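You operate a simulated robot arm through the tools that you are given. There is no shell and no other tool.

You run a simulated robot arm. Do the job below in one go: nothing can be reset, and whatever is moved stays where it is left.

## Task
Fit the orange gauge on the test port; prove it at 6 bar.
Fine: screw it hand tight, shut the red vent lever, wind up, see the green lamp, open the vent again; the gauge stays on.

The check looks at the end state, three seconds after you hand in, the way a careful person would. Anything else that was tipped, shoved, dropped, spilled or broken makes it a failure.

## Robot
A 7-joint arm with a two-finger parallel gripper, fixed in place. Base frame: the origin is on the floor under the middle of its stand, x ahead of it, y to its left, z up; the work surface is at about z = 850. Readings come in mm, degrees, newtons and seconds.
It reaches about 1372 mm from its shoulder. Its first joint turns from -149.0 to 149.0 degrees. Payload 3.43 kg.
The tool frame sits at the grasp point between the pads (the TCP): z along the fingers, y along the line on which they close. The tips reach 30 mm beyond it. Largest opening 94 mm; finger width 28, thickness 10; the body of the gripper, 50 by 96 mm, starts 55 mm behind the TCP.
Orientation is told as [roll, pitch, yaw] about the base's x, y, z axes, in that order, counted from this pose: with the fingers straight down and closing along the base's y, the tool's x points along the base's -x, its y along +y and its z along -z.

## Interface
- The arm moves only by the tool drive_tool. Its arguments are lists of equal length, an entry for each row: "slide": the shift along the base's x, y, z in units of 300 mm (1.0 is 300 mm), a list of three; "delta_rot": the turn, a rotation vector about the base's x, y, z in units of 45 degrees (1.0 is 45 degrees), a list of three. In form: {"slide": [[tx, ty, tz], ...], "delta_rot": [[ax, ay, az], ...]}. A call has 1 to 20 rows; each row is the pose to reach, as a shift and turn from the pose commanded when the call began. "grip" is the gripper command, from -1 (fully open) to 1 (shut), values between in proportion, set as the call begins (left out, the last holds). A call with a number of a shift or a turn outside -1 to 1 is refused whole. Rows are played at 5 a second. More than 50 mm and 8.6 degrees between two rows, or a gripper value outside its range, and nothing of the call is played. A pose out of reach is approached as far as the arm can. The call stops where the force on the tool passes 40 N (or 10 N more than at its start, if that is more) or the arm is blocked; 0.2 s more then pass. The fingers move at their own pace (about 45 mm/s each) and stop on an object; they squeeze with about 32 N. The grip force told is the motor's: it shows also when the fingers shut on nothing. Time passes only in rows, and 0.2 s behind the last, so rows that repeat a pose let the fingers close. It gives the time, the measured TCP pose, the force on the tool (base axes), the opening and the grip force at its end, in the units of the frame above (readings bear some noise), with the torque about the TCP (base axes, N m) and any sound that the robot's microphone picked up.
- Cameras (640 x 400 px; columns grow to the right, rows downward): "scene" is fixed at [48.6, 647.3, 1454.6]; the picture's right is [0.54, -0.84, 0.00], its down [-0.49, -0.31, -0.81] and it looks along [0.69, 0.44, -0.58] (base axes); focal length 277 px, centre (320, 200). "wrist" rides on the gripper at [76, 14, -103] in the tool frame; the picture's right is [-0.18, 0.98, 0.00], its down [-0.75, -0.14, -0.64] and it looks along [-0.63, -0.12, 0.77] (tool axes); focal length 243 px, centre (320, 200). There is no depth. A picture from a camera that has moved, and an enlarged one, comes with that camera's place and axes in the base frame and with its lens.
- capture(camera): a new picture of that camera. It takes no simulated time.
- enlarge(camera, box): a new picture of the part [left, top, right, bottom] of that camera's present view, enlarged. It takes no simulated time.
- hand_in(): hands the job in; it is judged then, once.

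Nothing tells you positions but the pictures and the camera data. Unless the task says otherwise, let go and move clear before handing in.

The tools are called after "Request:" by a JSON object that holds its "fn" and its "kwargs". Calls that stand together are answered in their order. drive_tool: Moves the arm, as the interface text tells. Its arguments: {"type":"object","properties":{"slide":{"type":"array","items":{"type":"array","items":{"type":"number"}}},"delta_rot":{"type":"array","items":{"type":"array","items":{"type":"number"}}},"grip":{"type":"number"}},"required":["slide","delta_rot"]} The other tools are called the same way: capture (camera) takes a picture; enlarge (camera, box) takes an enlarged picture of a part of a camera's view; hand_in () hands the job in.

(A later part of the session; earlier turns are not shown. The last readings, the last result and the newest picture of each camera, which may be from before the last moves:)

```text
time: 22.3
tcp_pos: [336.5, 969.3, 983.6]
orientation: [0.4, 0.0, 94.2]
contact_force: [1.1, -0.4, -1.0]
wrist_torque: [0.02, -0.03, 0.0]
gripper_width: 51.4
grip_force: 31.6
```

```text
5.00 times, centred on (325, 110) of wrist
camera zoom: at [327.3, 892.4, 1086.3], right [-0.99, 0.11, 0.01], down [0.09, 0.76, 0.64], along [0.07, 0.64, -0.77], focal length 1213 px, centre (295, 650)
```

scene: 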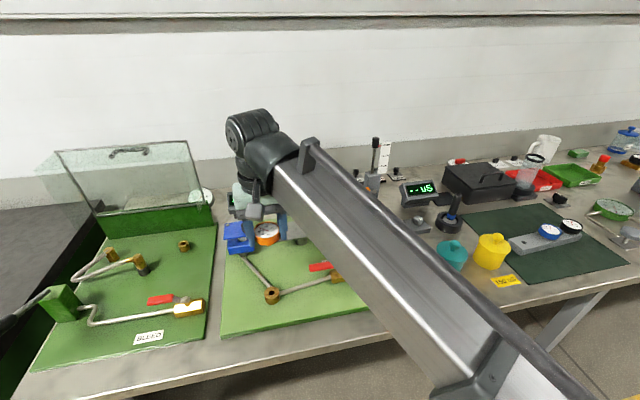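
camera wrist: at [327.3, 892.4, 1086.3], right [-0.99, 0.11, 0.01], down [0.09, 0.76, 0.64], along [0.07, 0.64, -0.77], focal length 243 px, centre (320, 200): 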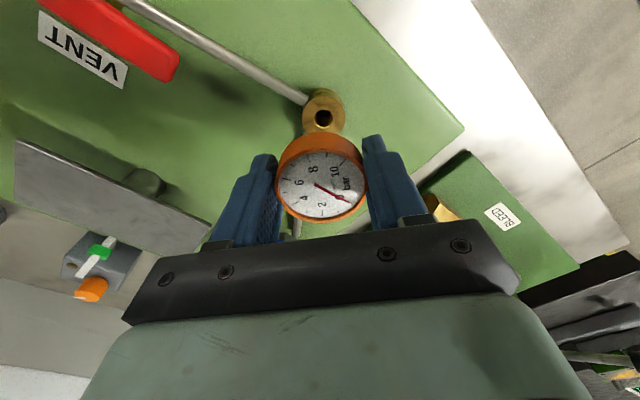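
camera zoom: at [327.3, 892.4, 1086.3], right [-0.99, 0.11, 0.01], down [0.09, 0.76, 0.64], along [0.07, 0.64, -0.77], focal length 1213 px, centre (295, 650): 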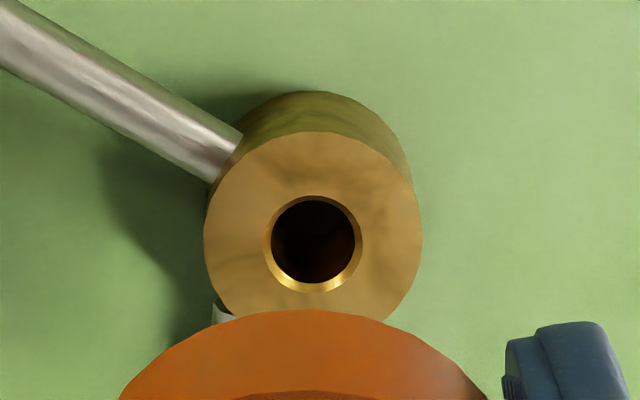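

From two directions the port axis is at about (−2.5,−0.8) mm from my current position, with the boss top at z≈892. I'll apply that correction and also turn another +45° to gain screwing travel and a third check.

Request:
{"fn": "drive_tool", "kwargs": {"slide": [[-0.0083, -0.003, 0], [-0.0083, -0.003, 0], [-0.0083, -0.003, 0], [-0.0083, -0.003, 0], [-0.0083, -0.003, 0], [-0.0083, -0.003, 0], [-0.0083, -0.003, 0], [-0.0083, -0.003, 0], [-0.0083, -0.003, 0]], "delta_rot": [[0, 0, 0.14], [0, 0, 0.28], [0, 0, 0.42], [0, 0, 0.56], [0, 0, 0.7], [0, 0, 0.85], [0, 0, 1.0], [0, 0, 1.0], [0, 0, 1.0]]}}

Request:
{"fn": "capture", "kwargs": {"camera": "wrist"}}

Request:
{"fn": "enlarge", "kwargs": {"camera": "wrist", "box": [270, 70, 380, 150]}}

Request:
{"fn": "capture", "kwargs": {"camera": "scene"}}

```text
time: 24.3
tcp_pos: [334.1, 968.2, 983.9]
orientation: [0.5, 0.1, 139.2]
contact_force: [-0.4, 0.4, -1.6]
wrist_torque: [0.0, -0.01, 0.01]
gripper_width: 51.5
grip_force: 31.8
```

```text
taken
camera wrist: at [381.6, 908.0, 1086.7], right [-0.78, -0.62, 0.01], down [-0.47, 0.6, 0.64], along [-0.4, 0.5, -0.77], focal length 243 px, centre (320, 200)
```

wrist: 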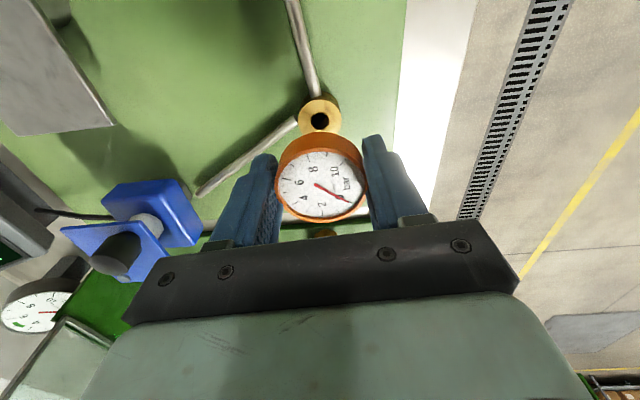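

```text
5.00 times, centred on (325, 110) of wrist
camera zoom: at [381.6, 908.0, 1086.7], right [-0.78, -0.62, 0.01], down [-0.47, 0.6, 0.64], along [-0.4, 0.5, -0.77], focal length 1213 px, centre (295, 650)
```

zoom: 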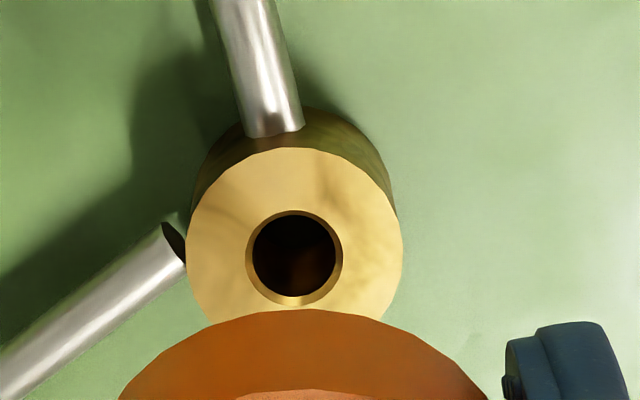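

```text
taken
```

scene: 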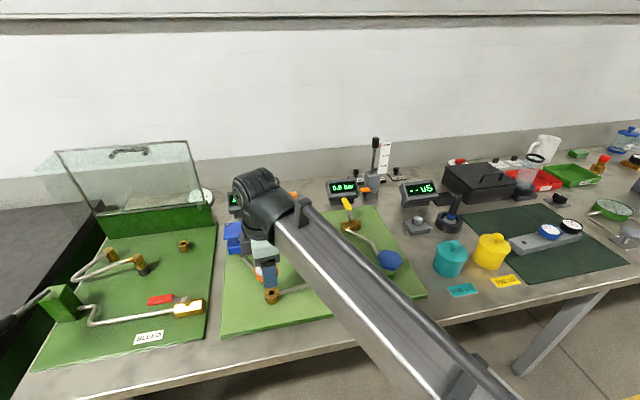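

Three views agree within about 2 mm. I'll zoom on the dial in hand so I can relate the stem axis to the port in the same camera.

Request:
{"fn": "enlarge", "kwargs": {"camera": "wrist", "box": [260, 110, 390, 240]}}

Request:
{"fn": "enlarge", "kwargs": {"camera": "scene", "box": [220, 220, 320, 320]}}

```text
3.08 times, centred on (325, 175) of wrist
camera zoom: at [381.6, 908.0, 1086.7], right [-0.78, -0.62, 0.01], down [-0.47, 0.6, 0.64], along [-0.4, 0.5, -0.77], focal length 746 px, centre (305, 277)
```

zoom: 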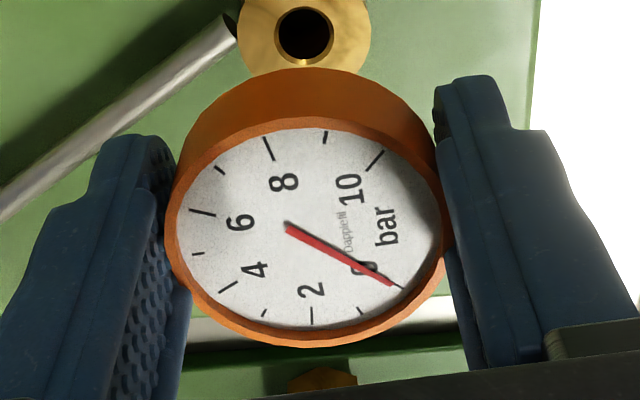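

```text
4.00 times, centred on (270, 270) of scene
camera zoom: at [48.6, 647.3, 1454.6], right [0.54, -0.84, 0.0], down [-0.49, -0.31, -0.81], along [0.69, 0.44, -0.58], focal length 1108 px, centre (520, -80)
```

zoom: 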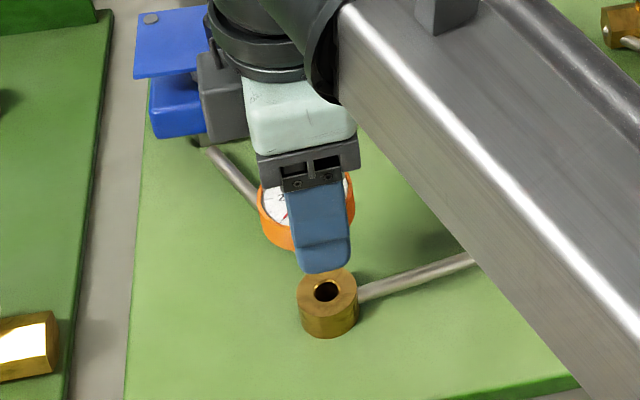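

The stem axis is within about 1 mm of the port axis. I'll level the 0.5° roll, make the small final correction and descend slowly to z≈950, watching the force.

Request:
{"fn": "drive_tool", "kwargs": {"slide": [[-0.0018, 0.0028, 0], [-0.0018, 0.0028, 0], [-0.0018, 0.0028, -0.02], [-0.0018, 0.0028, -0.045], [-0.0018, 0.0028, -0.07], [-0.0018, 0.0028, -0.09], [-0.0018, 0.0028, -0.105], [-0.0018, 0.0028, -0.113], [-0.0018, 0.0028, -0.113]], "delta_rot": [[-0.011, 0, 0], [-0.011, 0, 0], [-0.011, 0, 0], [-0.011, 0, 0], [-0.011, 0, 0], [-0.011, 0, 0], [-0.011, 0, 0], [-0.011, 0, 0], [-0.011, 0, 0]]}}

Request:
{"fn": "capture", "kwargs": {"camera": "wrist"}}

Request:
{"fn": "enlarge", "kwargs": {"camera": "scene", "box": [220, 220, 320, 320]}}

```text
time: 26.3
tcp_pos: [334.4, 968.2, 950.5]
orientation: [0.7, 0.3, 139.2]
contact_force: [0.2, -0.6, -0.8]
wrist_torque: [0.01, 0.0, 0.0]
gripper_width: 51.3
grip_force: 31.9
```

```text
taken
camera wrist: at [381.9, 909.0, 1052.8], right [-0.78, -0.62, 0.01], down [-0.47, 0.61, 0.64], along [-0.4, 0.49, -0.77], focal length 243 px, centre (320, 200)
```

wrist: 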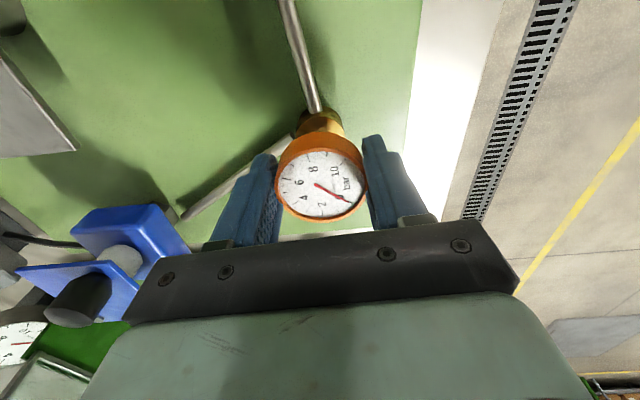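

```text
4.00 times, centred on (270, 270) of scene
camera zoom: at [48.6, 647.3, 1454.6], right [0.54, -0.84, 0.0], down [-0.49, -0.31, -0.81], along [0.69, 0.44, -0.58], focal length 1108 px, centre (520, -80)
```

zoom: 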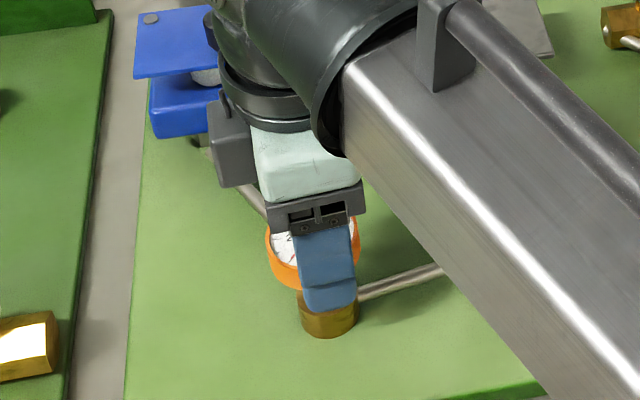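

No contact yet at z=950 and the gauge sits over the boss. I'll keep going down in 1.5 mm steps until the stem touches.

Request:
{"fn": "drive_tool", "kwargs": {"slide": [[0, 0, -0.005], [0, 0, -0.01], [0, 0, -0.015], [0, 0, -0.02], [0, 0, -0.025], [0, 0, -0.03], [0, 0, -0.035], [0, 0, -0.04], [0, 0, -0.045], [0, 0, -0.05]], "delta_rot": [[0, 0, 0], [0, 0, 0], [0, 0, 0], [0, 0, 0], [0, 0, 0], [0, 0, 0], [0, 0, 0], [0, 0, 0], [0, 0, 0], [0, 0, 0]]}}

```text
time: 28.5
tcp_pos: [332.8, 969.1, 937.2]
orientation: [0.7, 0.3, 139.1]
contact_force: [1.9, -4.1, 16.0]
wrist_torque: [-0.12, 0.0, 0.0]
gripper_width: 51.1
grip_force: 32.1
```

Contact at z≈938 with about 16 N upward force. I'll look before turning.

Request:
{"fn": "capture", "kwargs": {"camera": "wrist"}}

Request:
{"fn": "enlarge", "kwargs": {"camera": "scene", "box": [240, 240, 310, 310]}}

Request:
{"fn": "enlarge", "kwargs": {"camera": "wrist", "box": [260, 90, 390, 240]}}

```text
taken
camera wrist: at [381.4, 909.4, 1040.0], right [-0.78, -0.62, 0.01], down [-0.47, 0.61, 0.64], along [-0.4, 0.49, -0.77], focal length 243 px, centre (320, 200)
```

wrist: 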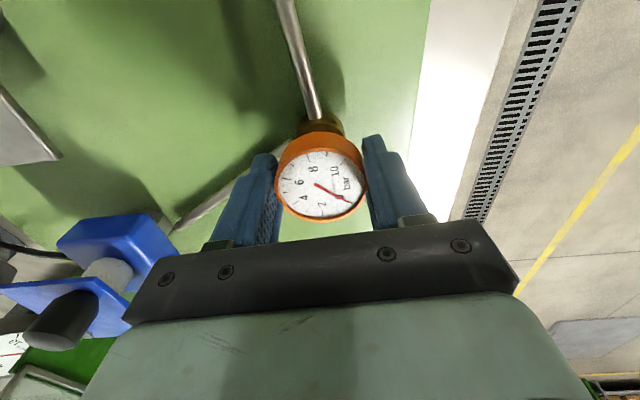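

```text
5.71 times, centred on (275, 275) of scene
camera zoom: at [48.6, 647.3, 1454.6], right [0.54, -0.84, 0.0], down [-0.49, -0.31, -0.81], along [0.69, 0.44, -0.58], focal length 1583 px, centre (577, -229)
```

zoom: 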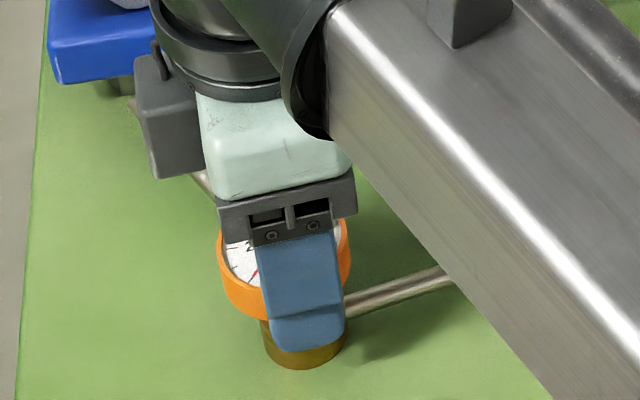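

```text
2.67 times, centred on (325, 165) of wrist
camera zoom: at [381.4, 909.4, 1040.0], right [-0.78, -0.62, 0.01], down [-0.47, 0.61, 0.64], along [-0.4, 0.49, -0.77], focal length 647 px, centre (307, 293)
```

zoom: 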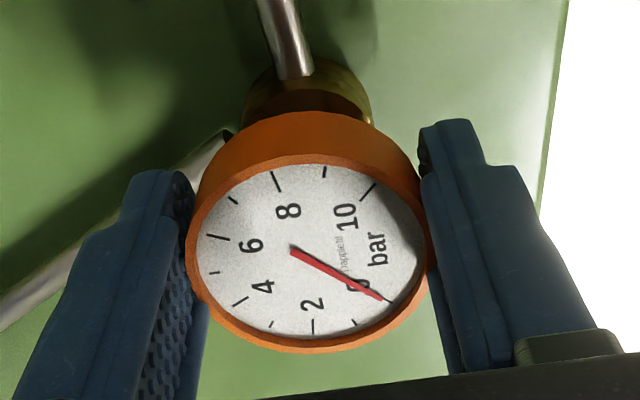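

The force and torque suggest the stem is touching the chamfer on its (−x,+y) side, so the hole is about half a millimetre toward (+x,−y). I'll nudge that way and re-read the force.

Request:
{"fn": "drive_tool", "kwargs": {"slide": [[0.001, -0.0012, 0], [0.002, -0.0025, 0], [0.002, -0.0025, 0]], "delta_rot": [[0, 0, 0], [0, 0, 0], [0, 0, 0]]}}

```text
time: 29.3
tcp_pos: [333.7, 967.9, 936.6]
orientation: [0.8, 0.3, 139.1]
contact_force: [3.6, -7.0, 16.3]
wrist_torque: [-0.23, -0.04, 0.02]
gripper_width: 51.2
grip_force: 31.6
```

The lateral force grew rather than fell, so I'll probe a little further in the same direction and watch whether the vertical force drops (stem entering the hole).

Request:
{"fn": "drive_tool", "kwargs": {"slide": [[0.001, -0.0015, 0], [0.002, -0.003, 0], [0.002, -0.003, 0], [0.002, -0.003, 0]], "delta_rot": [[0, 0, 0], [0, 0, 0], [0, 0, 0], [0, 0, 0]]}}

```text
time: 30.3
tcp_pos: [335.0, 968.7, 935.2]
orientation: [1.0, 0.3, 139.2]
contact_force: [5.1, -6.3, -6.6]
wrist_torque: [-0.28, -0.26, 0.03]
gripper_width: 51.0
grip_force: 31.5
```

The vertical force has vanished and the tool dropped about 1.5 mm, so the stem seems to have entered the hole. The remaining lateral pull is toward (+x,−y); I'll ease the tool that way to centre it.

Request:
{"fn": "drive_tool", "kwargs": {"slide": [[0.001, -0.0013, 0], [0.002, -0.0026, 0], [0.002, -0.0026, 0], [0.002, -0.0026, 0]], "delta_rot": [[0, 0, 0], [0, 0, 0], [0, 0, 0], [0, 0, 0]]}}

Request:
{"fn": "enlarge", "kwargs": {"camera": "wrist", "box": [260, 90, 390, 240]}}

Request:
{"fn": "enlarge", "kwargs": {"camera": "scene", "box": [240, 240, 310, 310]}}

```text
time: 31.3
tcp_pos: [335.2, 966.6, 934.7]
orientation: [0.8, 0.3, 139.2]
contact_force: [-0.1, -0.1, -1.1]
wrist_torque: [0.0, 0.01, 0.01]
gripper_width: 51.4
grip_force: 31.6
```

```text
2.67 times, centred on (325, 165) of wrist
camera zoom: at [382.6, 907.6, 1037.9], right [-0.78, -0.62, 0.01], down [-0.47, 0.61, 0.64], along [-0.4, 0.49, -0.77], focal length 647 px, centre (307, 293)
```

zoom: 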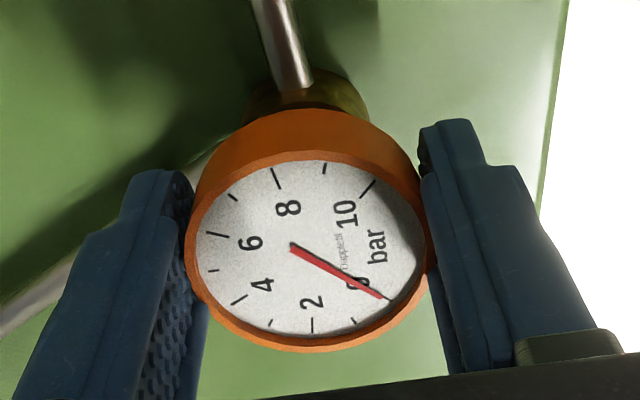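

```text
5.71 times, centred on (275, 275) of scene
camera zoom: at [48.6, 647.3, 1454.6], right [0.54, -0.84, 0.0], down [-0.49, -0.31, -0.81], along [0.69, 0.44, -0.58], focal length 1583 px, centre (577, -229)
```

zoom: 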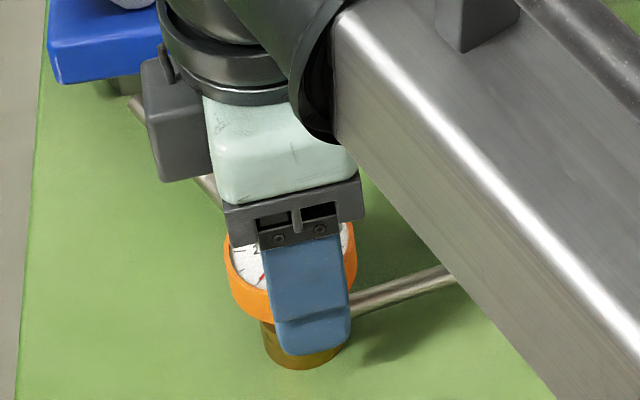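

Forces are now zero with the tip about 3 mm lower than the first contact: the stem sits centred in the hole. I'll go down gently to find the thread/seat.

Request:
{"fn": "drive_tool", "kwargs": {"slide": [[0, 0, -0.003], [0, 0, -0.006], [0, 0, -0.009], [0, 0, -0.012], [0, 0, -0.015]], "delta_rot": [[0, 0, 0], [0, 0, 0], [0, 0, 0], [0, 0, 0], [0, 0, 0]]}}

```text
time: 32.5
tcp_pos: [334.8, 966.7, 931.7]
orientation: [0.6, 0.3, 139.2]
contact_force: [2.9, -3.1, 13.9]
wrist_torque: [0.75, -0.01, -0.01]
gripper_width: 51.5
grip_force: 32.3
```

The contact shows a torque of 0.75 N·m about x with little side force: the stem is tilted in the hole. Converting my orientation reading properly, the tilt is about (−0.73°, +0.23°) about base x, y, so I'll lift 1 mm and level it, keeping the tip in place.

Request:
{"fn": "drive_tool", "kwargs": {"slide": [[0, 0, 0.003], [-0.0003, -0.0009, 0.003], [-0.0006, -0.0018, 0.003], [-0.0006, -0.0018, 0.003]], "delta_rot": [[0, 0, 0], [0.008, -0.0025, 0], [0.0162, -0.005, 0], [0.0162, -0.005, 0]]}}

```text
time: 33.5
tcp_pos: [335.3, 966.2, 932.4]
orientation: [0.0, 0.0, 139.2]
contact_force: [6.8, 3.2, 22.0]
wrist_torque: [-0.02, -0.15, -0.03]
gripper_width: 51.2
grip_force: 32.2
```

Tool is now level, with 22 N vertical and a small lateral push toward (+x,+y). A small nudge that way, then I'll start turning.

Request:
{"fn": "drive_tool", "kwargs": {"slide": [[0.0008, 0.0004, 0], [0.0016, 0.0008, 0], [0.0016, 0.0008, 0]], "delta_rot": [[0, 0, 0], [0, 0, 0], [0, 0, 0]]}}

```text
time: 34.3
tcp_pos: [334.4, 966.4, 932.4]
orientation: [0.1, 0.0, 139.2]
contact_force: [7.3, 4.3, 19.8]
wrist_torque: [0.17, -0.15, -0.04]
gripper_width: 51.3
grip_force: 32.0
```

Now I'll turn clockwise (negative yaw) 30° with the same light pressure and watch force and torque.

Request:
{"fn": "drive_tool", "kwargs": {"slide": [[0, 0, 0], [0, 0, 0], [0, 0, 0], [0, 0, 0], [0, 0, 0], [0, 0, 0]], "delta_rot": [[0, 0, -0.11], [0, 0, -0.22], [0, 0, -0.33], [0, 0, -0.44], [0, 0, -0.55], [0, 0, -0.66]]}}

Request:
{"fn": "enlarge", "kwargs": {"camera": "wrist", "box": [260, 90, 390, 240]}}

```text
time: 35.7
tcp_pos: [334.0, 965.6, 931.2]
orientation: [0.2, 0.1, 109.4]
contact_force: [-11.7, -3.1, 10.8]
wrist_torque: [0.1, -0.03, 0.04]
gripper_width: 51.4
grip_force: 31.4
```

```text
2.67 times, centred on (325, 165) of wrist
camera zoom: at [345.1, 888.7, 1034.9], right [-0.99, -0.15, 0.0], down [-0.12, 0.76, 0.64], along [-0.1, 0.63, -0.77], focal length 647 px, centre (307, 293)
```

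zoom: 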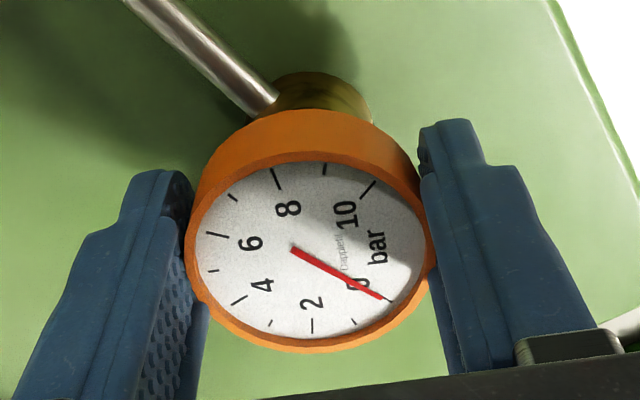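

The gauge turns with the gripper; the side force comes from the stem being ~1 mm off the rotation axis. I'll continue clockwise 45° while moving the TCP so the rotation is about the stem axis.

Request:
{"fn": "drive_tool", "kwargs": {"slide": [[-0.001, -0.0004, 0], [-0.0014, -0.0006, 0], [-0.0018, -0.0008, -0.0003], [-0.0022, -0.0008, -0.0005], [-0.0026, -0.0007, -0.0007], [-0.003, -0.0006, -0.0009], [-0.0033, -0.0005, -0.001], [-0.0033, -0.0005, -0.001]], "delta_rot": [[0, 0, -0.14], [0, 0, -0.28], [0, 0, -0.42], [0, 0, -0.56], [0, 0, -0.7], [0, 0, -0.85], [0, 0, -1.0], [0, 0, -1.0]]}}

Request:
{"fn": "enlarge", "kwargs": {"camera": "wrist", "box": [260, 90, 390, 240]}}

```text
time: 37.5
tcp_pos: [332.3, 967.4, 932.3]
orientation: [0.4, -0.2, 64.5]
contact_force: [-26.7, 9.8, 14.7]
wrist_torque: [-0.07, 0.31, -0.02]
gripper_width: 51.1
grip_force: 32.1
```

```text
2.67 times, centred on (325, 165) of wrist
camera zoom: at [286.1, 904.6, 1034.3], right [-0.81, 0.59, 0.01], down [0.46, 0.62, 0.64], along [0.37, 0.52, -0.77], focal length 647 px, centre (307, 293)
```

zoom: 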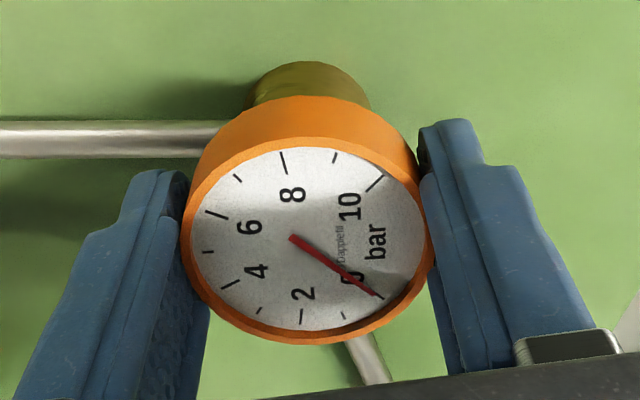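

The stem is constrained but I have a 28 N side load along the closing axis, so the tool should move toward (−x,+y). I'll relieve it in a small step and see how the force responds.

Request:
{"fn": "drive_tool", "kwargs": {"slide": [[-0.0013, 0.0005, 0], [-0.0027, 0.001, 0], [-0.0027, 0.001, 0], [-0.0027, 0.001, 0]], "delta_rot": [[0, 0, 0], [0, 0, 0], [0, 0, 0], [0, 0, 0]]}}

```text
time: 38.5
tcp_pos: [331.1, 968.5, 931.7]
orientation: [0.4, -0.3, 64.5]
contact_force: [-18.3, 22.5, 18.5]
wrist_torque: [0.37, 0.08, -0.01]
gripper_width: 50.9
grip_force: 32.0
```

The forces aren't settling sensibly, so rather than force it I'll back the stem straight out a little and re-measure how the gauge sits in the fingers.

Request:
{"fn": "drive_tool", "kwargs": {"slide": [[0, 0, 0.01], [0, 0, 0.025], [0, 0, 0.05], [0, 0, 0.09], [0, 0, 0.14], [0, 0, 0.17], [0, 0, 0.17], [0, 0, 0.17]], "delta_rot": [[0, 0, 0], [0, 0, 0], [0, 0, 0], [0, 0, 0], [0, 0, 0], [0, 0, 0], [0, 0, 0], [0, 0, 0]]}}

Request:
{"fn": "capture", "kwargs": {"camera": "wrist"}}

Request:
{"fn": "enlarge", "kwargs": {"camera": "wrist", "box": [260, 60, 390, 240]}}

Request:
{"fn": "enlarge", "kwargs": {"camera": "scene", "box": [220, 210, 320, 310]}}

```text
time: 40.3
tcp_pos: [333.7, 965.6, 982.7]
orientation: [0.1, 0.0, 64.5]
contact_force: [-0.7, -0.3, 0.3]
wrist_torque: [0.03, 0.0, -0.07]
gripper_width: 0.1
grip_force: 31.9
```

```text
taken
camera wrist: at [287.0, 903.4, 1085.3], right [-0.81, 0.59, 0.0], down [0.45, 0.62, 0.64], along [0.38, 0.52, -0.77], focal length 243 px, centre (320, 200)
```

wrist: 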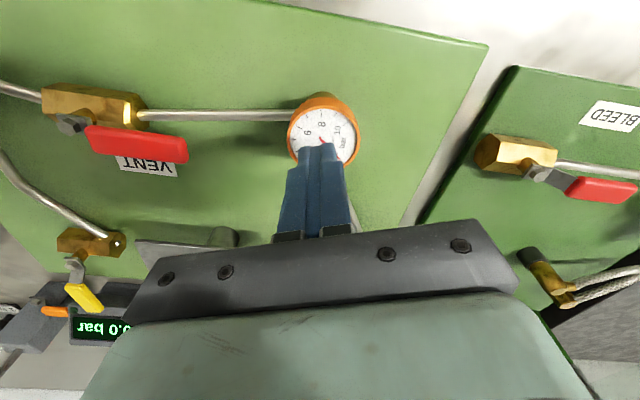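

```text
2.22 times, centred on (325, 150) of wrist
camera zoom: at [287.0, 903.4, 1085.3], right [-0.81, 0.59, 0.0], down [0.45, 0.62, 0.64], along [0.38, 0.52, -0.77], focal length 539 px, centre (309, 311)
```

zoom: 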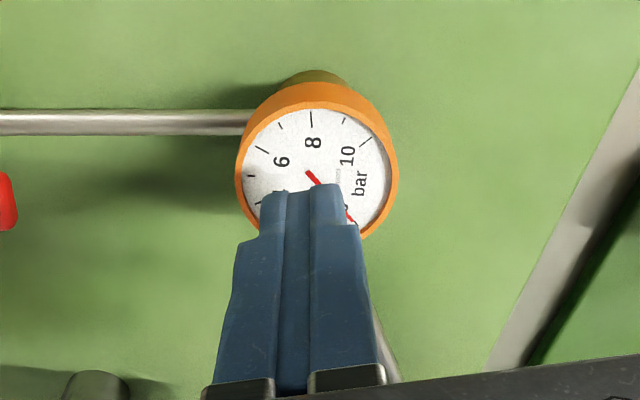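

```text
4.00 times, centred on (270, 260) of scene
camera zoom: at [48.6, 647.3, 1454.6], right [0.54, -0.84, 0.0], down [-0.49, -0.31, -0.81], along [0.69, 0.44, -0.58], focal length 1108 px, centre (520, -40)
```

zoom: 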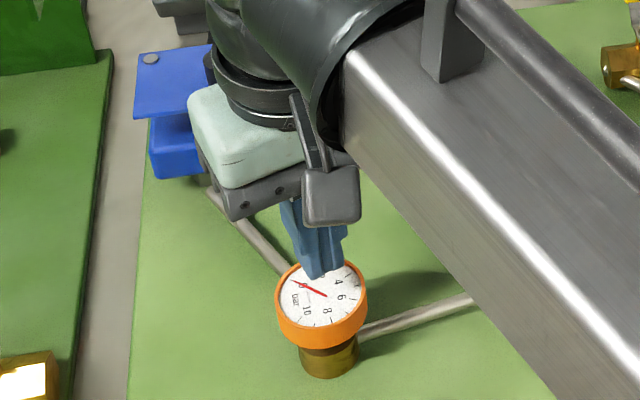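

Good news: the gauge stayed on the port when I pulled up, so the thread had already caught; the fingers simply slid off. The gauge stands upright on the boss with its dial at z≈930. I'll open the fingers here, then measure its axis from several wrist angles for a centred re-grip.

Request:
{"fn": "drive_tool", "kwargs": {"slide": [[0, 0, 0.02], [0, 0, 0.04], [0, 0, 0.05], [0, 0, 0.05], [0, 0, 0.05], [0, 0, 0.05], [0, 0, 0.05], [0, 0, 0.05]], "delta_rot": [[0, 0, 0], [0, 0, 0], [0, 0, 0], [0, 0, 0], [0, 0, 0], [0, 0, 0], [0, 0, 0], [0, 0, 0]], "grip": -1}}

Request:
{"fn": "enlarge", "kwargs": {"camera": "wrist", "box": [260, 60, 390, 190]}}

Request:
{"fn": "enlarge", "kwargs": {"camera": "scene", "box": [230, 230, 310, 310]}}

```text
time: 42.1
tcp_pos: [331.8, 966.6, 996.7]
orientation: [0.0, 0.0, 64.5]
contact_force: [0.2, -0.4, -0.5]
wrist_torque: [-0.01, 0.0, 0.01]
gripper_width: 94.2
grip_force: 0.1
```

```text
3.08 times, centred on (325, 125) of wrist
camera zoom: at [286.5, 903.3, 1099.4], right [-0.81, 0.59, 0.0], down [0.45, 0.62, 0.64], along [0.38, 0.52, -0.77], focal length 746 px, centre (305, 431)
```

zoom: 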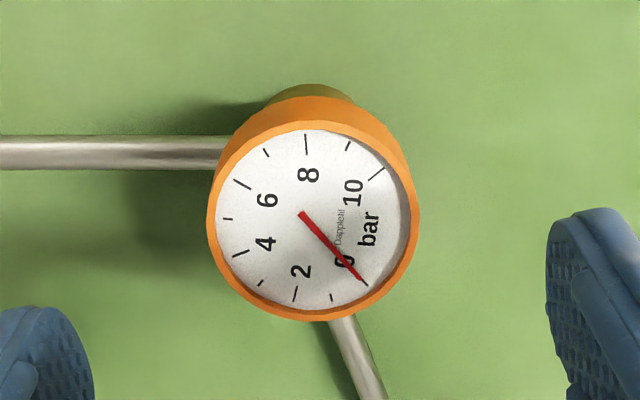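

```text
5.00 times, centred on (270, 270) of scene
camera zoom: at [48.6, 647.3, 1454.6], right [0.54, -0.84, 0.0], down [-0.49, -0.31, -0.81], along [0.69, 0.44, -0.58], focal length 1385 px, centre (570, -150)
```

zoom: 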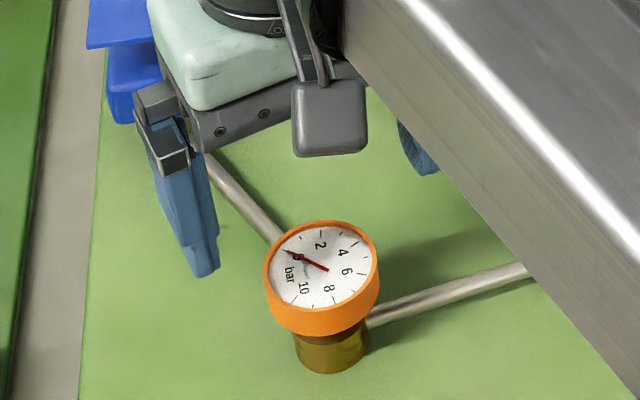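

The gauge is upright on the boss. I rotate the open gripper to yaw ≈109° and ≈154° for two more readings of its axis.

Request:
{"fn": "drive_tool", "kwargs": {"slide": [[0, 0, 0], [0, 0, 0], [0, 0, 0], [0, 0, 0], [0, 0, 0], [0, 0, 0], [0, 0, 0], [0, 0, 0], [0, 0, 0]], "delta_rot": [[0, 0, 0.14], [0, 0, 0.28], [0, 0, 0.42], [0, 0, 0.56], [0, 0, 0.7], [0, 0, 0.85], [0, 0, 1.0], [0, 0, 1.0], [0, 0, 1.0]]}}

Request:
{"fn": "enlarge", "kwargs": {"camera": "wrist", "box": [260, 60, 390, 190]}}

```text
time: 44.1
tcp_pos: [333.4, 966.3, 997.2]
orientation: [0.1, 0.0, 109.5]
contact_force: [-0.5, 0.6, 0.3]
wrist_torque: [0.01, 0.01, 0.0]
gripper_width: 93.6
grip_force: 0.1
```

```text
3.08 times, centred on (325, 125) of wrist
camera zoom: at [344.8, 889.6, 1099.4], right [-0.99, -0.15, 0.0], down [-0.12, 0.76, 0.64], along [-0.1, 0.63, -0.77], focal length 746 px, centre (305, 431)
```

zoom: 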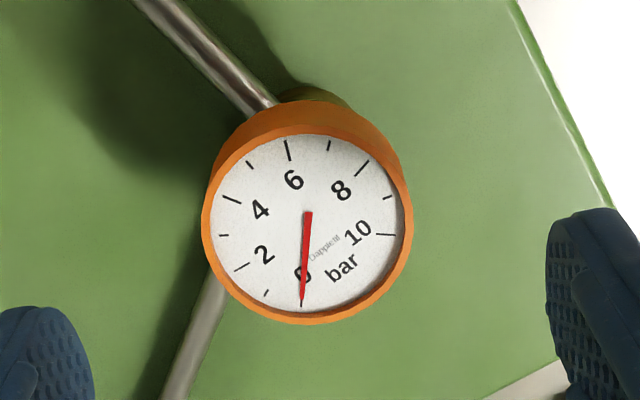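

Request:
{"fn": "drive_tool", "kwargs": {"slide": [[0, 0, 0], [0, 0, 0], [0, 0, 0], [0, 0, 0], [0, 0, 0], [0, 0, 0], [0, 0, 0], [0, 0, 0], [0, 0, 0]], "delta_rot": [[0, 0, 0.14], [0, 0, 0.28], [0, 0, 0.42], [0, 0, 0.56], [0, 0, 0.7], [0, 0, 0.85], [0, 0, 1.0], [0, 0, 1.0], [0, 0, 1.0]]}}

Request:
{"fn": "enlarge", "kwargs": {"camera": "wrist", "box": [260, 60, 390, 190]}}

```text
time: 46.1
tcp_pos: [333.3, 966.5, 998.3]
orientation: [0.1, 0.0, 154.5]
contact_force: [0.5, 0.0, -0.4]
wrist_torque: [0.02, 0.04, 0.02]
gripper_width: 93.8
grip_force: 0.2
```

```text
3.08 times, centred on (325, 125) of wrist
camera zoom: at [395.5, 920.8, 1099.8], right [-0.59, -0.81, 0.0], down [-0.62, 0.45, 0.64], along [-0.52, 0.38, -0.77], focal length 746 px, centre (305, 431)
```

zoom: 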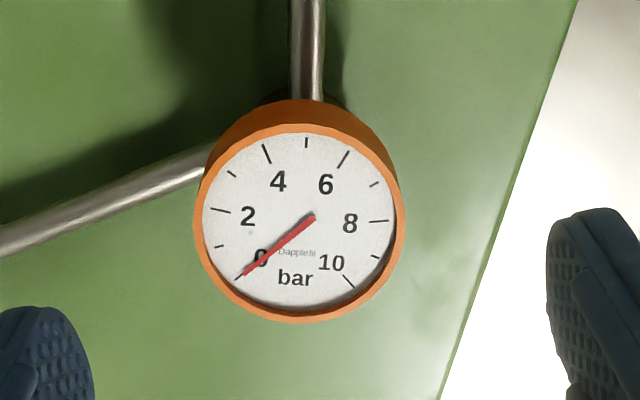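

The three views fit a gauge axis at (−0.6,+2.3) mm from my TCP, i.e. (332.2,968.8), dial top at z≈927. I'll shift there and descend to z≈930 with open fingers around the body.

Request:
{"fn": "drive_tool", "kwargs": {"slide": [[-0.002, 0.0077, 0], [-0.002, 0.0077, -0.05], [-0.002, 0.0077, -0.1], [-0.002, 0.0077, -0.15], [-0.002, 0.0077, -0.19], [-0.002, 0.0077, -0.222], [-0.002, 0.0077, -0.222], [-0.002, 0.0077, -0.222]], "delta_rot": [[0, 0, 0], [0, 0, 0], [0, 0, 0], [0, 0, 0], [0, 0, 0], [0, 0, 0], [0, 0, 0], [0, 0, 0]]}}

Request:
{"fn": "capture", "kwargs": {"camera": "wrist"}}

Request:
{"fn": "enlarge", "kwargs": {"camera": "scene", "box": [230, 230, 310, 310]}}

```text
time: 47.9
tcp_pos: [333.5, 967.2, 930.2]
orientation: [0.1, -0.1, 154.5]
contact_force: [0.0, 0.1, -0.1]
wrist_torque: [-0.01, 0.0, 0.0]
gripper_width: 94.1
grip_force: 0.0
```

```text
taken
camera wrist: at [394.7, 922.7, 1032.9], right [-0.59, -0.81, 0.0], down [-0.62, 0.45, 0.64], along [-0.52, 0.38, -0.77], focal length 243 px, centre (320, 200)
```

wrist: 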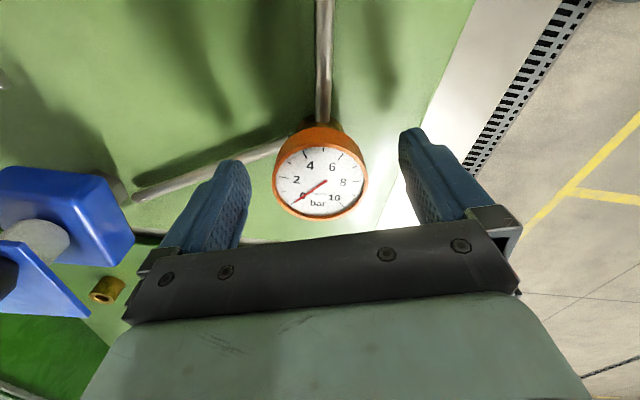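

```text
5.00 times, centred on (270, 270) of scene
camera zoom: at [48.6, 647.3, 1454.6], right [0.54, -0.84, 0.0], down [-0.49, -0.31, -0.81], along [0.69, 0.44, -0.58], focal length 1385 px, centre (570, -150)
```

zoom: 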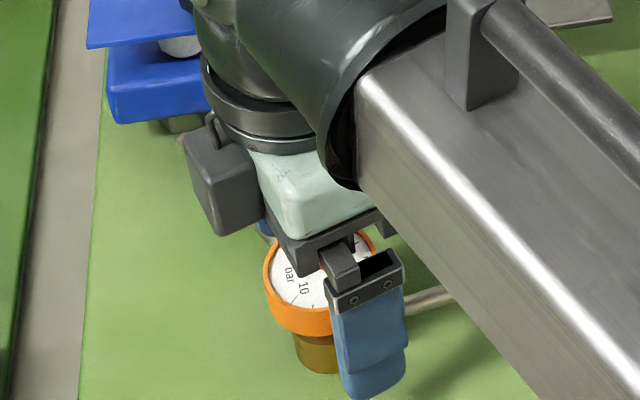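

The gauge is centred between the fingers just like at the rack. Closing.

Request:
{"fn": "drive_tool", "kwargs": {"slide": [[0, 0, 0], [0, 0, 0], [0, 0, 0], [0, 0, 0], [0, 0, 0], [0, 0, 0]], "delta_rot": [[0, 0, 0], [0, 0, 0], [0, 0, 0], [0, 0, 0], [0, 0, 0], [0, 0, 0]], "grip": 1}}

```text
time: 49.3
tcp_pos: [333.0, 968.0, 930.1]
orientation: [0.2, 0.0, 154.5]
contact_force: [-3.9, 4.5, 0.4]
wrist_torque: [0.07, 0.04, 0.0]
gripper_width: 50.1
grip_force: 32.3
```

Good grip with little side load. Now turning clockwise 45°.

Request:
{"fn": "drive_tool", "kwargs": {"slide": [[0, 0, 0], [0, 0, 0], [0, 0, -0.0003], [0, 0, -0.0004], [0, 0, -0.0005], [0, 0, -0.0006], [0, 0, -0.0007], [0, 0, -0.0007]], "delta_rot": [[0, 0, -0.14], [0, 0, -0.28], [0, 0, -0.42], [0, 0, -0.56], [0, 0, -0.7], [0, 0, -0.85], [0, 0, -1.0], [0, 0, -1.0]]}}

Request:
{"fn": "enlarge", "kwargs": {"camera": "wrist", "box": [260, 90, 390, 240]}}

```text
time: 51.1
tcp_pos: [333.4, 969.5, 931.0]
orientation: [0.2, -0.1, 109.4]
contact_force: [-16.3, 3.2, -4.7]
wrist_torque: [0.08, 0.37, -0.04]
gripper_width: 49.9
grip_force: 31.9
```

```text
2.67 times, centred on (325, 165) of wrist
camera zoom: at [343.6, 892.2, 1032.8], right [-0.99, -0.15, 0.0], down [-0.12, 0.76, 0.64], along [-0.1, 0.63, -0.77], focal length 647 px, centre (307, 293)
```

zoom: 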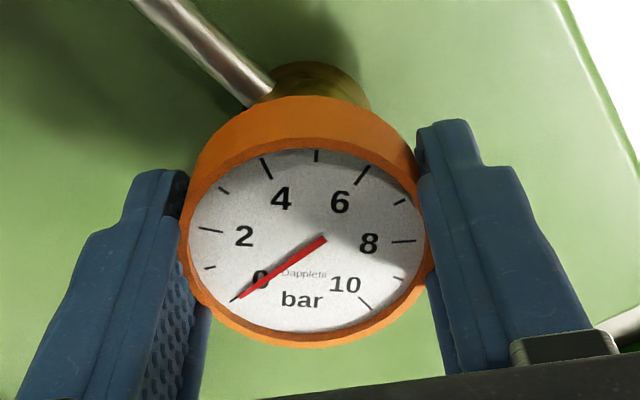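

The gauge turned with the fingers and the thread is drawing it down (Fz −4.7). There's a moderate side load toward −x, so I'll shift about (−0.8,+0.4) mm while turning the next 45°.

Request:
{"fn": "drive_tool", "kwargs": {"slide": [[-0.0014, 0.0007, -0.0005], [-0.0027, 0.0013, -0.001], [-0.0027, 0.0013, -0.0012], [-0.0027, 0.0013, -0.0014], [-0.0027, 0.0013, -0.0016], [-0.0027, 0.0013, -0.0018], [-0.0027, 0.0013, -0.002], [-0.0027, 0.0013, -0.002]], "delta_rot": [[0, 0, -0.14], [0, 0, -0.28], [0, 0, -0.42], [0, 0, -0.56], [0, 0, -0.7], [0, 0, -0.85], [0, 0, -1.0], [0, 0, -1.0]]}}

```text
time: 52.9
tcp_pos: [332.0, 967.6, 929.0]
orientation: [0.1, -0.1, 64.5]
contact_force: [-9.3, -4.8, -0.4]
wrist_torque: [-0.14, 0.2, -0.02]
gripper_width: 50.2
grip_force: 31.8
```

Side load is smaller and the vertical force is near zero. Continuing another 45° with a small further shift and descent.

Request:
{"fn": "drive_tool", "kwargs": {"slide": [[-0.0006, -0.0003, -0.0002], [-0.0013, -0.0005, -0.0004], [-0.0013, -0.0005, -0.0006], [-0.0013, -0.0005, -0.0008], [-0.0013, -0.0005, -0.001], [-0.0013, -0.0005, -0.0012], [-0.0013, -0.0005, -0.0012], [-0.0013, -0.0005, -0.0012]], "delta_rot": [[0, 0, -0.14], [0, 0, -0.28], [0, 0, -0.42], [0, 0, -0.56], [0, 0, -0.7], [0, 0, -0.85], [0, 0, -1.0], [0, 0, -1.0]]}}

Request:
{"fn": "enlarge", "kwargs": {"camera": "wrist", "box": [260, 90, 390, 240]}}

```text
time: 54.7
tcp_pos: [332.3, 969.4, 929.3]
orientation: [0.1, 0.1, 19.3]
contact_force: [0.7, -6.9, -1.1]
wrist_torque: [-0.29, 0.01, 0.0]
gripper_width: 50.2
grip_force: 32.2
```

```text
2.67 times, centred on (325, 165) of wrist
camera zoom: at [254.7, 956.7, 1032.1], right [-0.15, 0.99, 0.0], down [0.76, 0.12, 0.64], along [0.63, 0.1, -0.77], focal length 647 px, centre (307, 293)
```

zoom: 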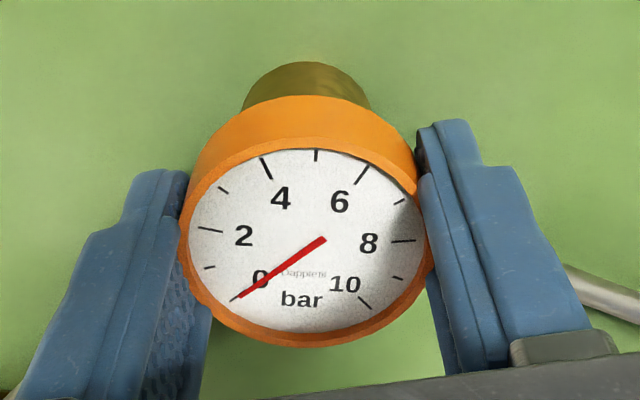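

Smooth so far, no tightening torque yet. Continuing clockwise.

Request:
{"fn": "drive_tool", "kwargs": {"slide": [[0, -0.0004, -0.0002], [0, -0.0008, -0.0004], [0, -0.0008, -0.0006], [0, -0.0008, -0.0008], [0, -0.0008, -0.001], [0, -0.0008, -0.0012], [0, -0.0008, -0.0012], [0, -0.0008, -0.0012]], "delta_rot": [[0, 0, -0.14], [0, 0, -0.28], [0, 0, -0.42], [0, 0, -0.56], [0, 0, -0.7], [0, 0, -0.85], [0, 0, -1.0], [0, 0, -1.0]]}}

```text
time: 56.5
tcp_pos: [332.7, 967.4, 929.0]
orientation: [0.0, 0.0, -25.5]
contact_force: [-0.8, -5.8, 0.6]
wrist_torque: [-0.21, 0.05, -0.02]
gripper_width: 49.9
grip_force: 32.0
```

Request:
{"fn": "drive_tool", "kwargs": {"slide": [[0, -0.0004, -0.0002], [0, -0.0008, -0.0004], [0, -0.0008, -0.0005], [0, -0.0008, -0.0006], [0, -0.0008, -0.0007], [0, -0.0008, -0.0008], [0, -0.0008, -0.0009], [0, -0.0008, -0.0009]], "delta_rot": [[0, 0, -0.14], [0, 0, -0.28], [0, 0, -0.42], [0, 0, -0.56], [0, 0, -0.7], [0, 0, -0.85], [0, 0, -1.0], [0, 0, -1.0]]}}

Request:
{"fn": "enlarge", "kwargs": {"camera": "wrist", "box": [260, 90, 390, 240]}}

Request:
{"fn": "capture", "kwargs": {"camera": "scene"}}

```text
time: 58.3
tcp_pos: [331.8, 968.8, 928.5]
orientation: [0.2, 0.0, -70.6]
contact_force: [4.5, 4.1, 0.1]
wrist_torque: [0.09, -0.05, 0.0]
gripper_width: 50.4
grip_force: 32.3
```

```text
2.67 times, centred on (325, 165) of wrist
camera zoom: at [319.2, 1045.2, 1031.8], right [0.99, 0.15, 0.0], down [0.12, -0.76, 0.64], along [0.1, -0.63, -0.77], focal length 647 px, centre (307, 293)
```

zoom: 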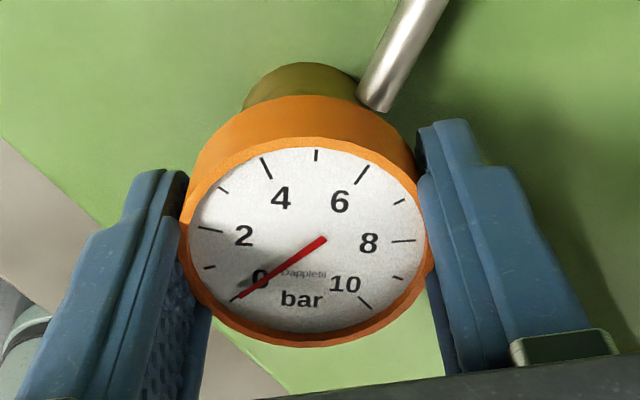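

```text
taken
```

scene: 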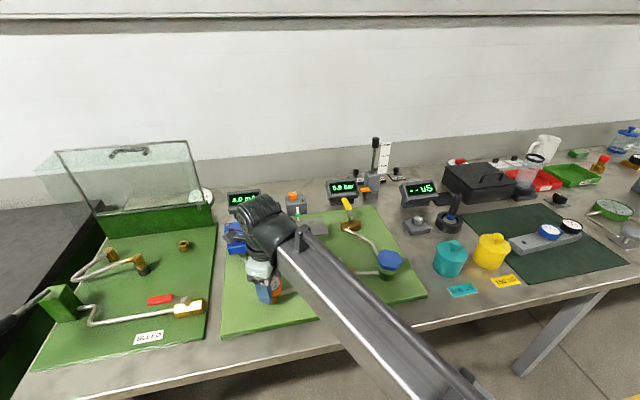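

Working well over 225° so far. I'll try one more 45° before regripping.

Request:
{"fn": "drive_tool", "kwargs": {"slide": [[0.0003, 0.0003, -0.0002], [0.0006, 0.0006, -0.0004], [0.0006, 0.0006, -0.0005], [0.0006, 0.0006, -0.0006], [0.0006, 0.0006, -0.0007], [0.0006, 0.0006, -0.0008], [0.0006, 0.0006, -0.0009], [0.0006, 0.0006, -0.0009]], "delta_rot": [[0, 0, -0.14], [0, 0, -0.28], [0, 0, -0.42], [0, 0, -0.56], [0, 0, -0.7], [0, 0, -0.85], [0, 0, -1.0], [0, 0, -1.0]]}}

```text
time: 60.1
tcp_pos: [332.6, 968.9, 928.9]
orientation: [0.1, 0.0, -98.7]
contact_force: [2.6, 0.8, 5.8]
wrist_torque: [0.06, -0.08, 0.03]
gripper_width: 50.1
grip_force: 32.2
out of reach, approached as far as the arm can: row 5, 6, 7, 8
```

The wrist joint limit is reached at yaw ≈ −99°. I'll open the fingers here and then lift clear to look at the gauge's seating.

Request:
{"fn": "drive_tool", "kwargs": {"slide": [[0, 0, 0], [0, 0, 0], [0, 0, 0], [0, 0, 0], [0, 0, 0]], "delta_rot": [[0, 0, 0.05], [0, 0, 0.05], [0, 0, 0.05], [0, 0, 0.05], [0, 0, 0.05]], "grip": -1}}

```text
time: 61.3
tcp_pos: [331.7, 969.4, 927.3]
orientation: [0.1, 0.1, -96.4]
contact_force: [0.3, 0.2, -0.6]
wrist_torque: [0.0, -0.01, -0.02]
gripper_width: 94.0
grip_force: 0.0
```

Released cleanly. Lifting 60 mm and rotating back +45° at a time.

Request:
{"fn": "drive_tool", "kwargs": {"slide": [[0, 0, 0.06], [0, 0, 0.13], [0, 0, 0.2], [0, 0, 0.2], [0, 0, 0.2], [0, 0, 0.2], [0, 0, 0.2]], "delta_rot": [[0, 0, 0], [0, 0, 0.15], [0, 0, 0.32], [0, 0, 0.49], [0, 0, 0.66], [0, 0, 0.83], [0, 0, 1.0]]}}

Request:
{"fn": "enlarge", "kwargs": {"camera": "scene", "box": [230, 230, 310, 310]}}

Request:
{"fn": "enlarge", "kwargs": {"camera": "wrist", "box": [260, 60, 390, 190]}}

```text
time: 62.9
tcp_pos: [332.8, 968.3, 988.0]
orientation: [0.2, 0.0, -51.3]
contact_force: [-0.3, -0.6, 0.0]
wrist_torque: [-0.05, 0.0, 0.02]
gripper_width: 94.0
grip_force: 0.1
```

```text
5.00 times, centred on (270, 270) of scene
camera zoom: at [48.6, 647.3, 1454.6], right [0.54, -0.84, 0.0], down [-0.49, -0.31, -0.81], along [0.69, 0.44, -0.58], focal length 1385 px, centre (570, -150)
```

zoom: 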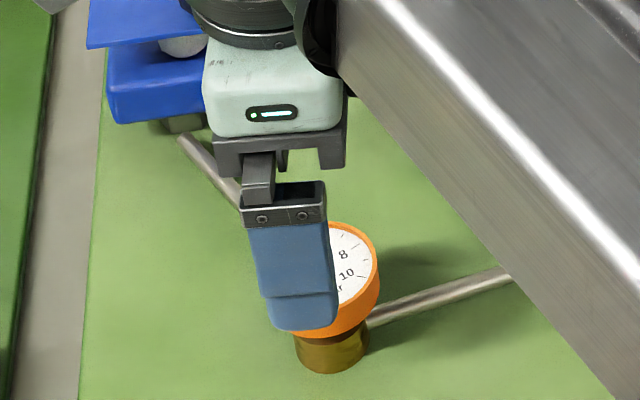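

```text
3.08 times, centred on (325, 125) of wrist
camera zoom: at [294.4, 1037.0, 1091.0], right [0.88, 0.47, 0.0], down [0.36, -0.68, 0.64], along [0.3, -0.57, -0.77], focal length 746 px, centre (305, 431)
```

zoom: 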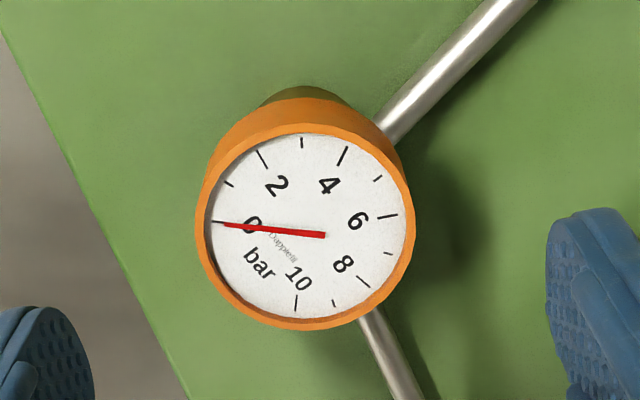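

Gauge stays put on the port. Rotating back further in 45° steps.

Request:
{"fn": "drive_tool", "kwargs": {"slide": [[0, 0, 0], [0, 0, 0], [0, 0, 0], [0, 0, 0], [0, 0, 0], [0, 0, 0]], "delta_rot": [[0, 0, 0.17], [0, 0, 0.34], [0, 0, 0.51], [0, 0, 0.68], [0, 0, 0.85], [0, 0, 1.0]]}}

Request:
{"fn": "drive_tool", "kwargs": {"slide": [[0, 0, 0], [0, 0, 0], [0, 0, 0], [0, 0, 0], [0, 0, 0], [0, 0, 0]], "delta_rot": [[0, 0, 0.17], [0, 0, 0.34], [0, 0, 0.51], [0, 0, 0.68], [0, 0, 0.85], [0, 0, 1.0]]}}

Request:
{"fn": "drive_tool", "kwargs": {"slide": [[0, 0, 0], [0, 0, 0], [0, 0, 0], [0, 0, 0], [0, 0, 0], [0, 0, 0]], "delta_rot": [[0, 0, 0.17], [0, 0, 0.34], [0, 0, 0.51], [0, 0, 0.68], [0, 0, 0.85], [0, 0, 1.0]]}}

Request:
{"fn": "drive_tool", "kwargs": {"slide": [[0, 0, 0], [0, 0, 0], [0, 0, 0], [0, 0, 0], [0, 0, 0], [0, 0, 0]], "delta_rot": [[0, 0, 0.17], [0, 0, 0.34], [0, 0, 0.51], [0, 0, 0.68], [0, 0, 0.85], [0, 0, 1.0]]}}

Request:
{"fn": "drive_tool", "kwargs": {"slide": [[0, 0, 0], [0, 0, 0], [0, 0, 0], [0, 0, 0], [0, 0, 0], [0, 0, 0]], "delta_rot": [[0, 0, 0.17], [0, 0, 0.34], [0, 0, 0.51], [0, 0, 0.68], [0, 0, 0.85], [0, 0, 1.0]]}}

```text
time: 64.3
tcp_pos: [333.4, 969.4, 988.5]
orientation: [0.1, 0.0, -6.2]
contact_force: [0.4, 0.5, -0.7]
wrist_torque: [0.02, 0.01, -0.04]
gripper_width: 94.2
grip_force: 0.1
```

```text
time: 65.7
tcp_pos: [331.4, 968.4, 988.9]
orientation: [0.1, 0.1, 38.7]
contact_force: [-0.9, 0.7, 0.0]
wrist_torque: [-0.01, -0.02, -0.01]
gripper_width: 94.2
grip_force: 0.0
```

```text
time: 67.1
tcp_pos: [332.8, 968.9, 988.3]
orientation: [0.1, -0.1, 83.7]
contact_force: [-0.2, -0.9, -0.2]
wrist_torque: [-0.01, 0.03, 0.0]
gripper_width: 94.1
grip_force: 0.0
```

```text
time: 68.5
tcp_pos: [331.9, 968.6, 987.7]
orientation: [0.1, 0.0, 128.6]
contact_force: [0.0, -0.7, 0.0]
wrist_torque: [-0.01, -0.01, 0.01]
gripper_width: 93.8
grip_force: 0.0
```

```text
time: 69.9
tcp_pos: [333.3, 968.8, 988.7]
orientation: [0.1, 0.0, 173.7]
contact_force: [0.4, 0.3, 0.6]
wrist_torque: [-0.03, 0.0, 0.0]
gripper_width: 94.0
grip_force: 0.0
```

Now at yaw ≈174°. I'll try one more +45° for a longer next stroke.

Request:
{"fn": "drive_tool", "kwargs": {"slide": [[0, 0, 0], [0, 0, 0], [0, 0, 0], [0, 0, 0], [0, 0, 0], [0, 0, 0]], "delta_rot": [[0, 0, 0.17], [0, 0, 0.34], [0, 0, 0.51], [0, 0, 0.68], [0, 0, 0.85], [0, 0, 1.0]]}}

Request:
{"fn": "enlarge", "kwargs": {"camera": "wrist", "box": [260, 60, 390, 190]}}

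Request:
{"fn": "capture", "kwargs": {"camera": "scene"}}

```text
time: 71.3
tcp_pos: [331.7, 968.8, 989.3]
orientation: [0.1, -0.1, -141.4]
contact_force: [0.4, -0.2, -0.2]
wrist_torque: [0.0, 0.0, -0.02]
gripper_width: 93.8
grip_force: 0.1
```

```text
3.08 times, centred on (325, 125) of wrist
camera zoom: at [399.5, 1005.1, 1091.5], right [0.47, -0.88, 0.0], down [-0.68, -0.36, 0.64], along [-0.57, -0.3, -0.77], focal length 746 px, centre (305, 431)
```

zoom: 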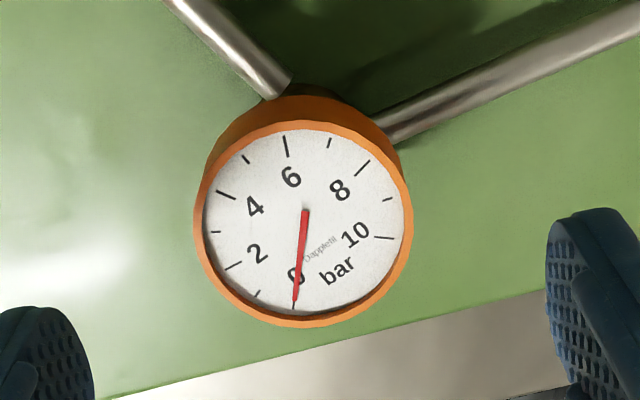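

```text
taken
```

scene: 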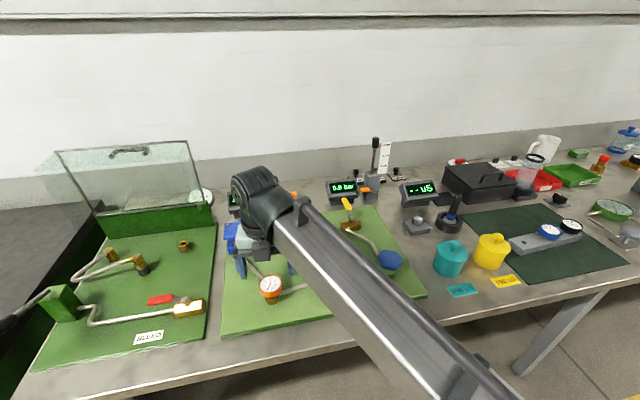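

The wrist reaches yaw 218.6°, and the gauge is centred under the tool at both extreme angles. Descending to re-grip.

Request:
{"fn": "drive_tool", "kwargs": {"slide": [[0, 0, -0.06], [0, 0, -0.12], [0, 0, -0.17], [0, 0, -0.203], [0, 0, -0.203]], "delta_rot": [[0, 0, 0], [0, 0, 0], [0, 0, 0], [0, 0, 0], [0, 0, 0]]}}

Request:
{"fn": "drive_tool", "kwargs": {"slide": [[0, 0, 0], [0, 0, 0], [0, 0, 0], [0, 0, 0], [0, 0, 0], [0, 0, 0]], "delta_rot": [[0, 0, 0], [0, 0, 0], [0, 0, 0], [0, 0, 0], [0, 0, 0], [0, 0, 0]], "grip": 1}}

```text
time: 72.5
tcp_pos: [331.4, 969.4, 927.6]
orientation: [0.0, 0.0, -141.4]
contact_force: [0.2, -0.3, -0.2]
wrist_torque: [-0.01, -0.02, 0.0]
gripper_width: 93.9
grip_force: 0.0
```

```text
time: 73.9
tcp_pos: [332.5, 968.4, 928.7]
orientation: [0.1, 0.0, -141.5]
contact_force: [2.2, -2.6, 0.9]
wrist_torque: [0.0, -0.02, 0.04]
gripper_width: 51.2
grip_force: 31.8
```

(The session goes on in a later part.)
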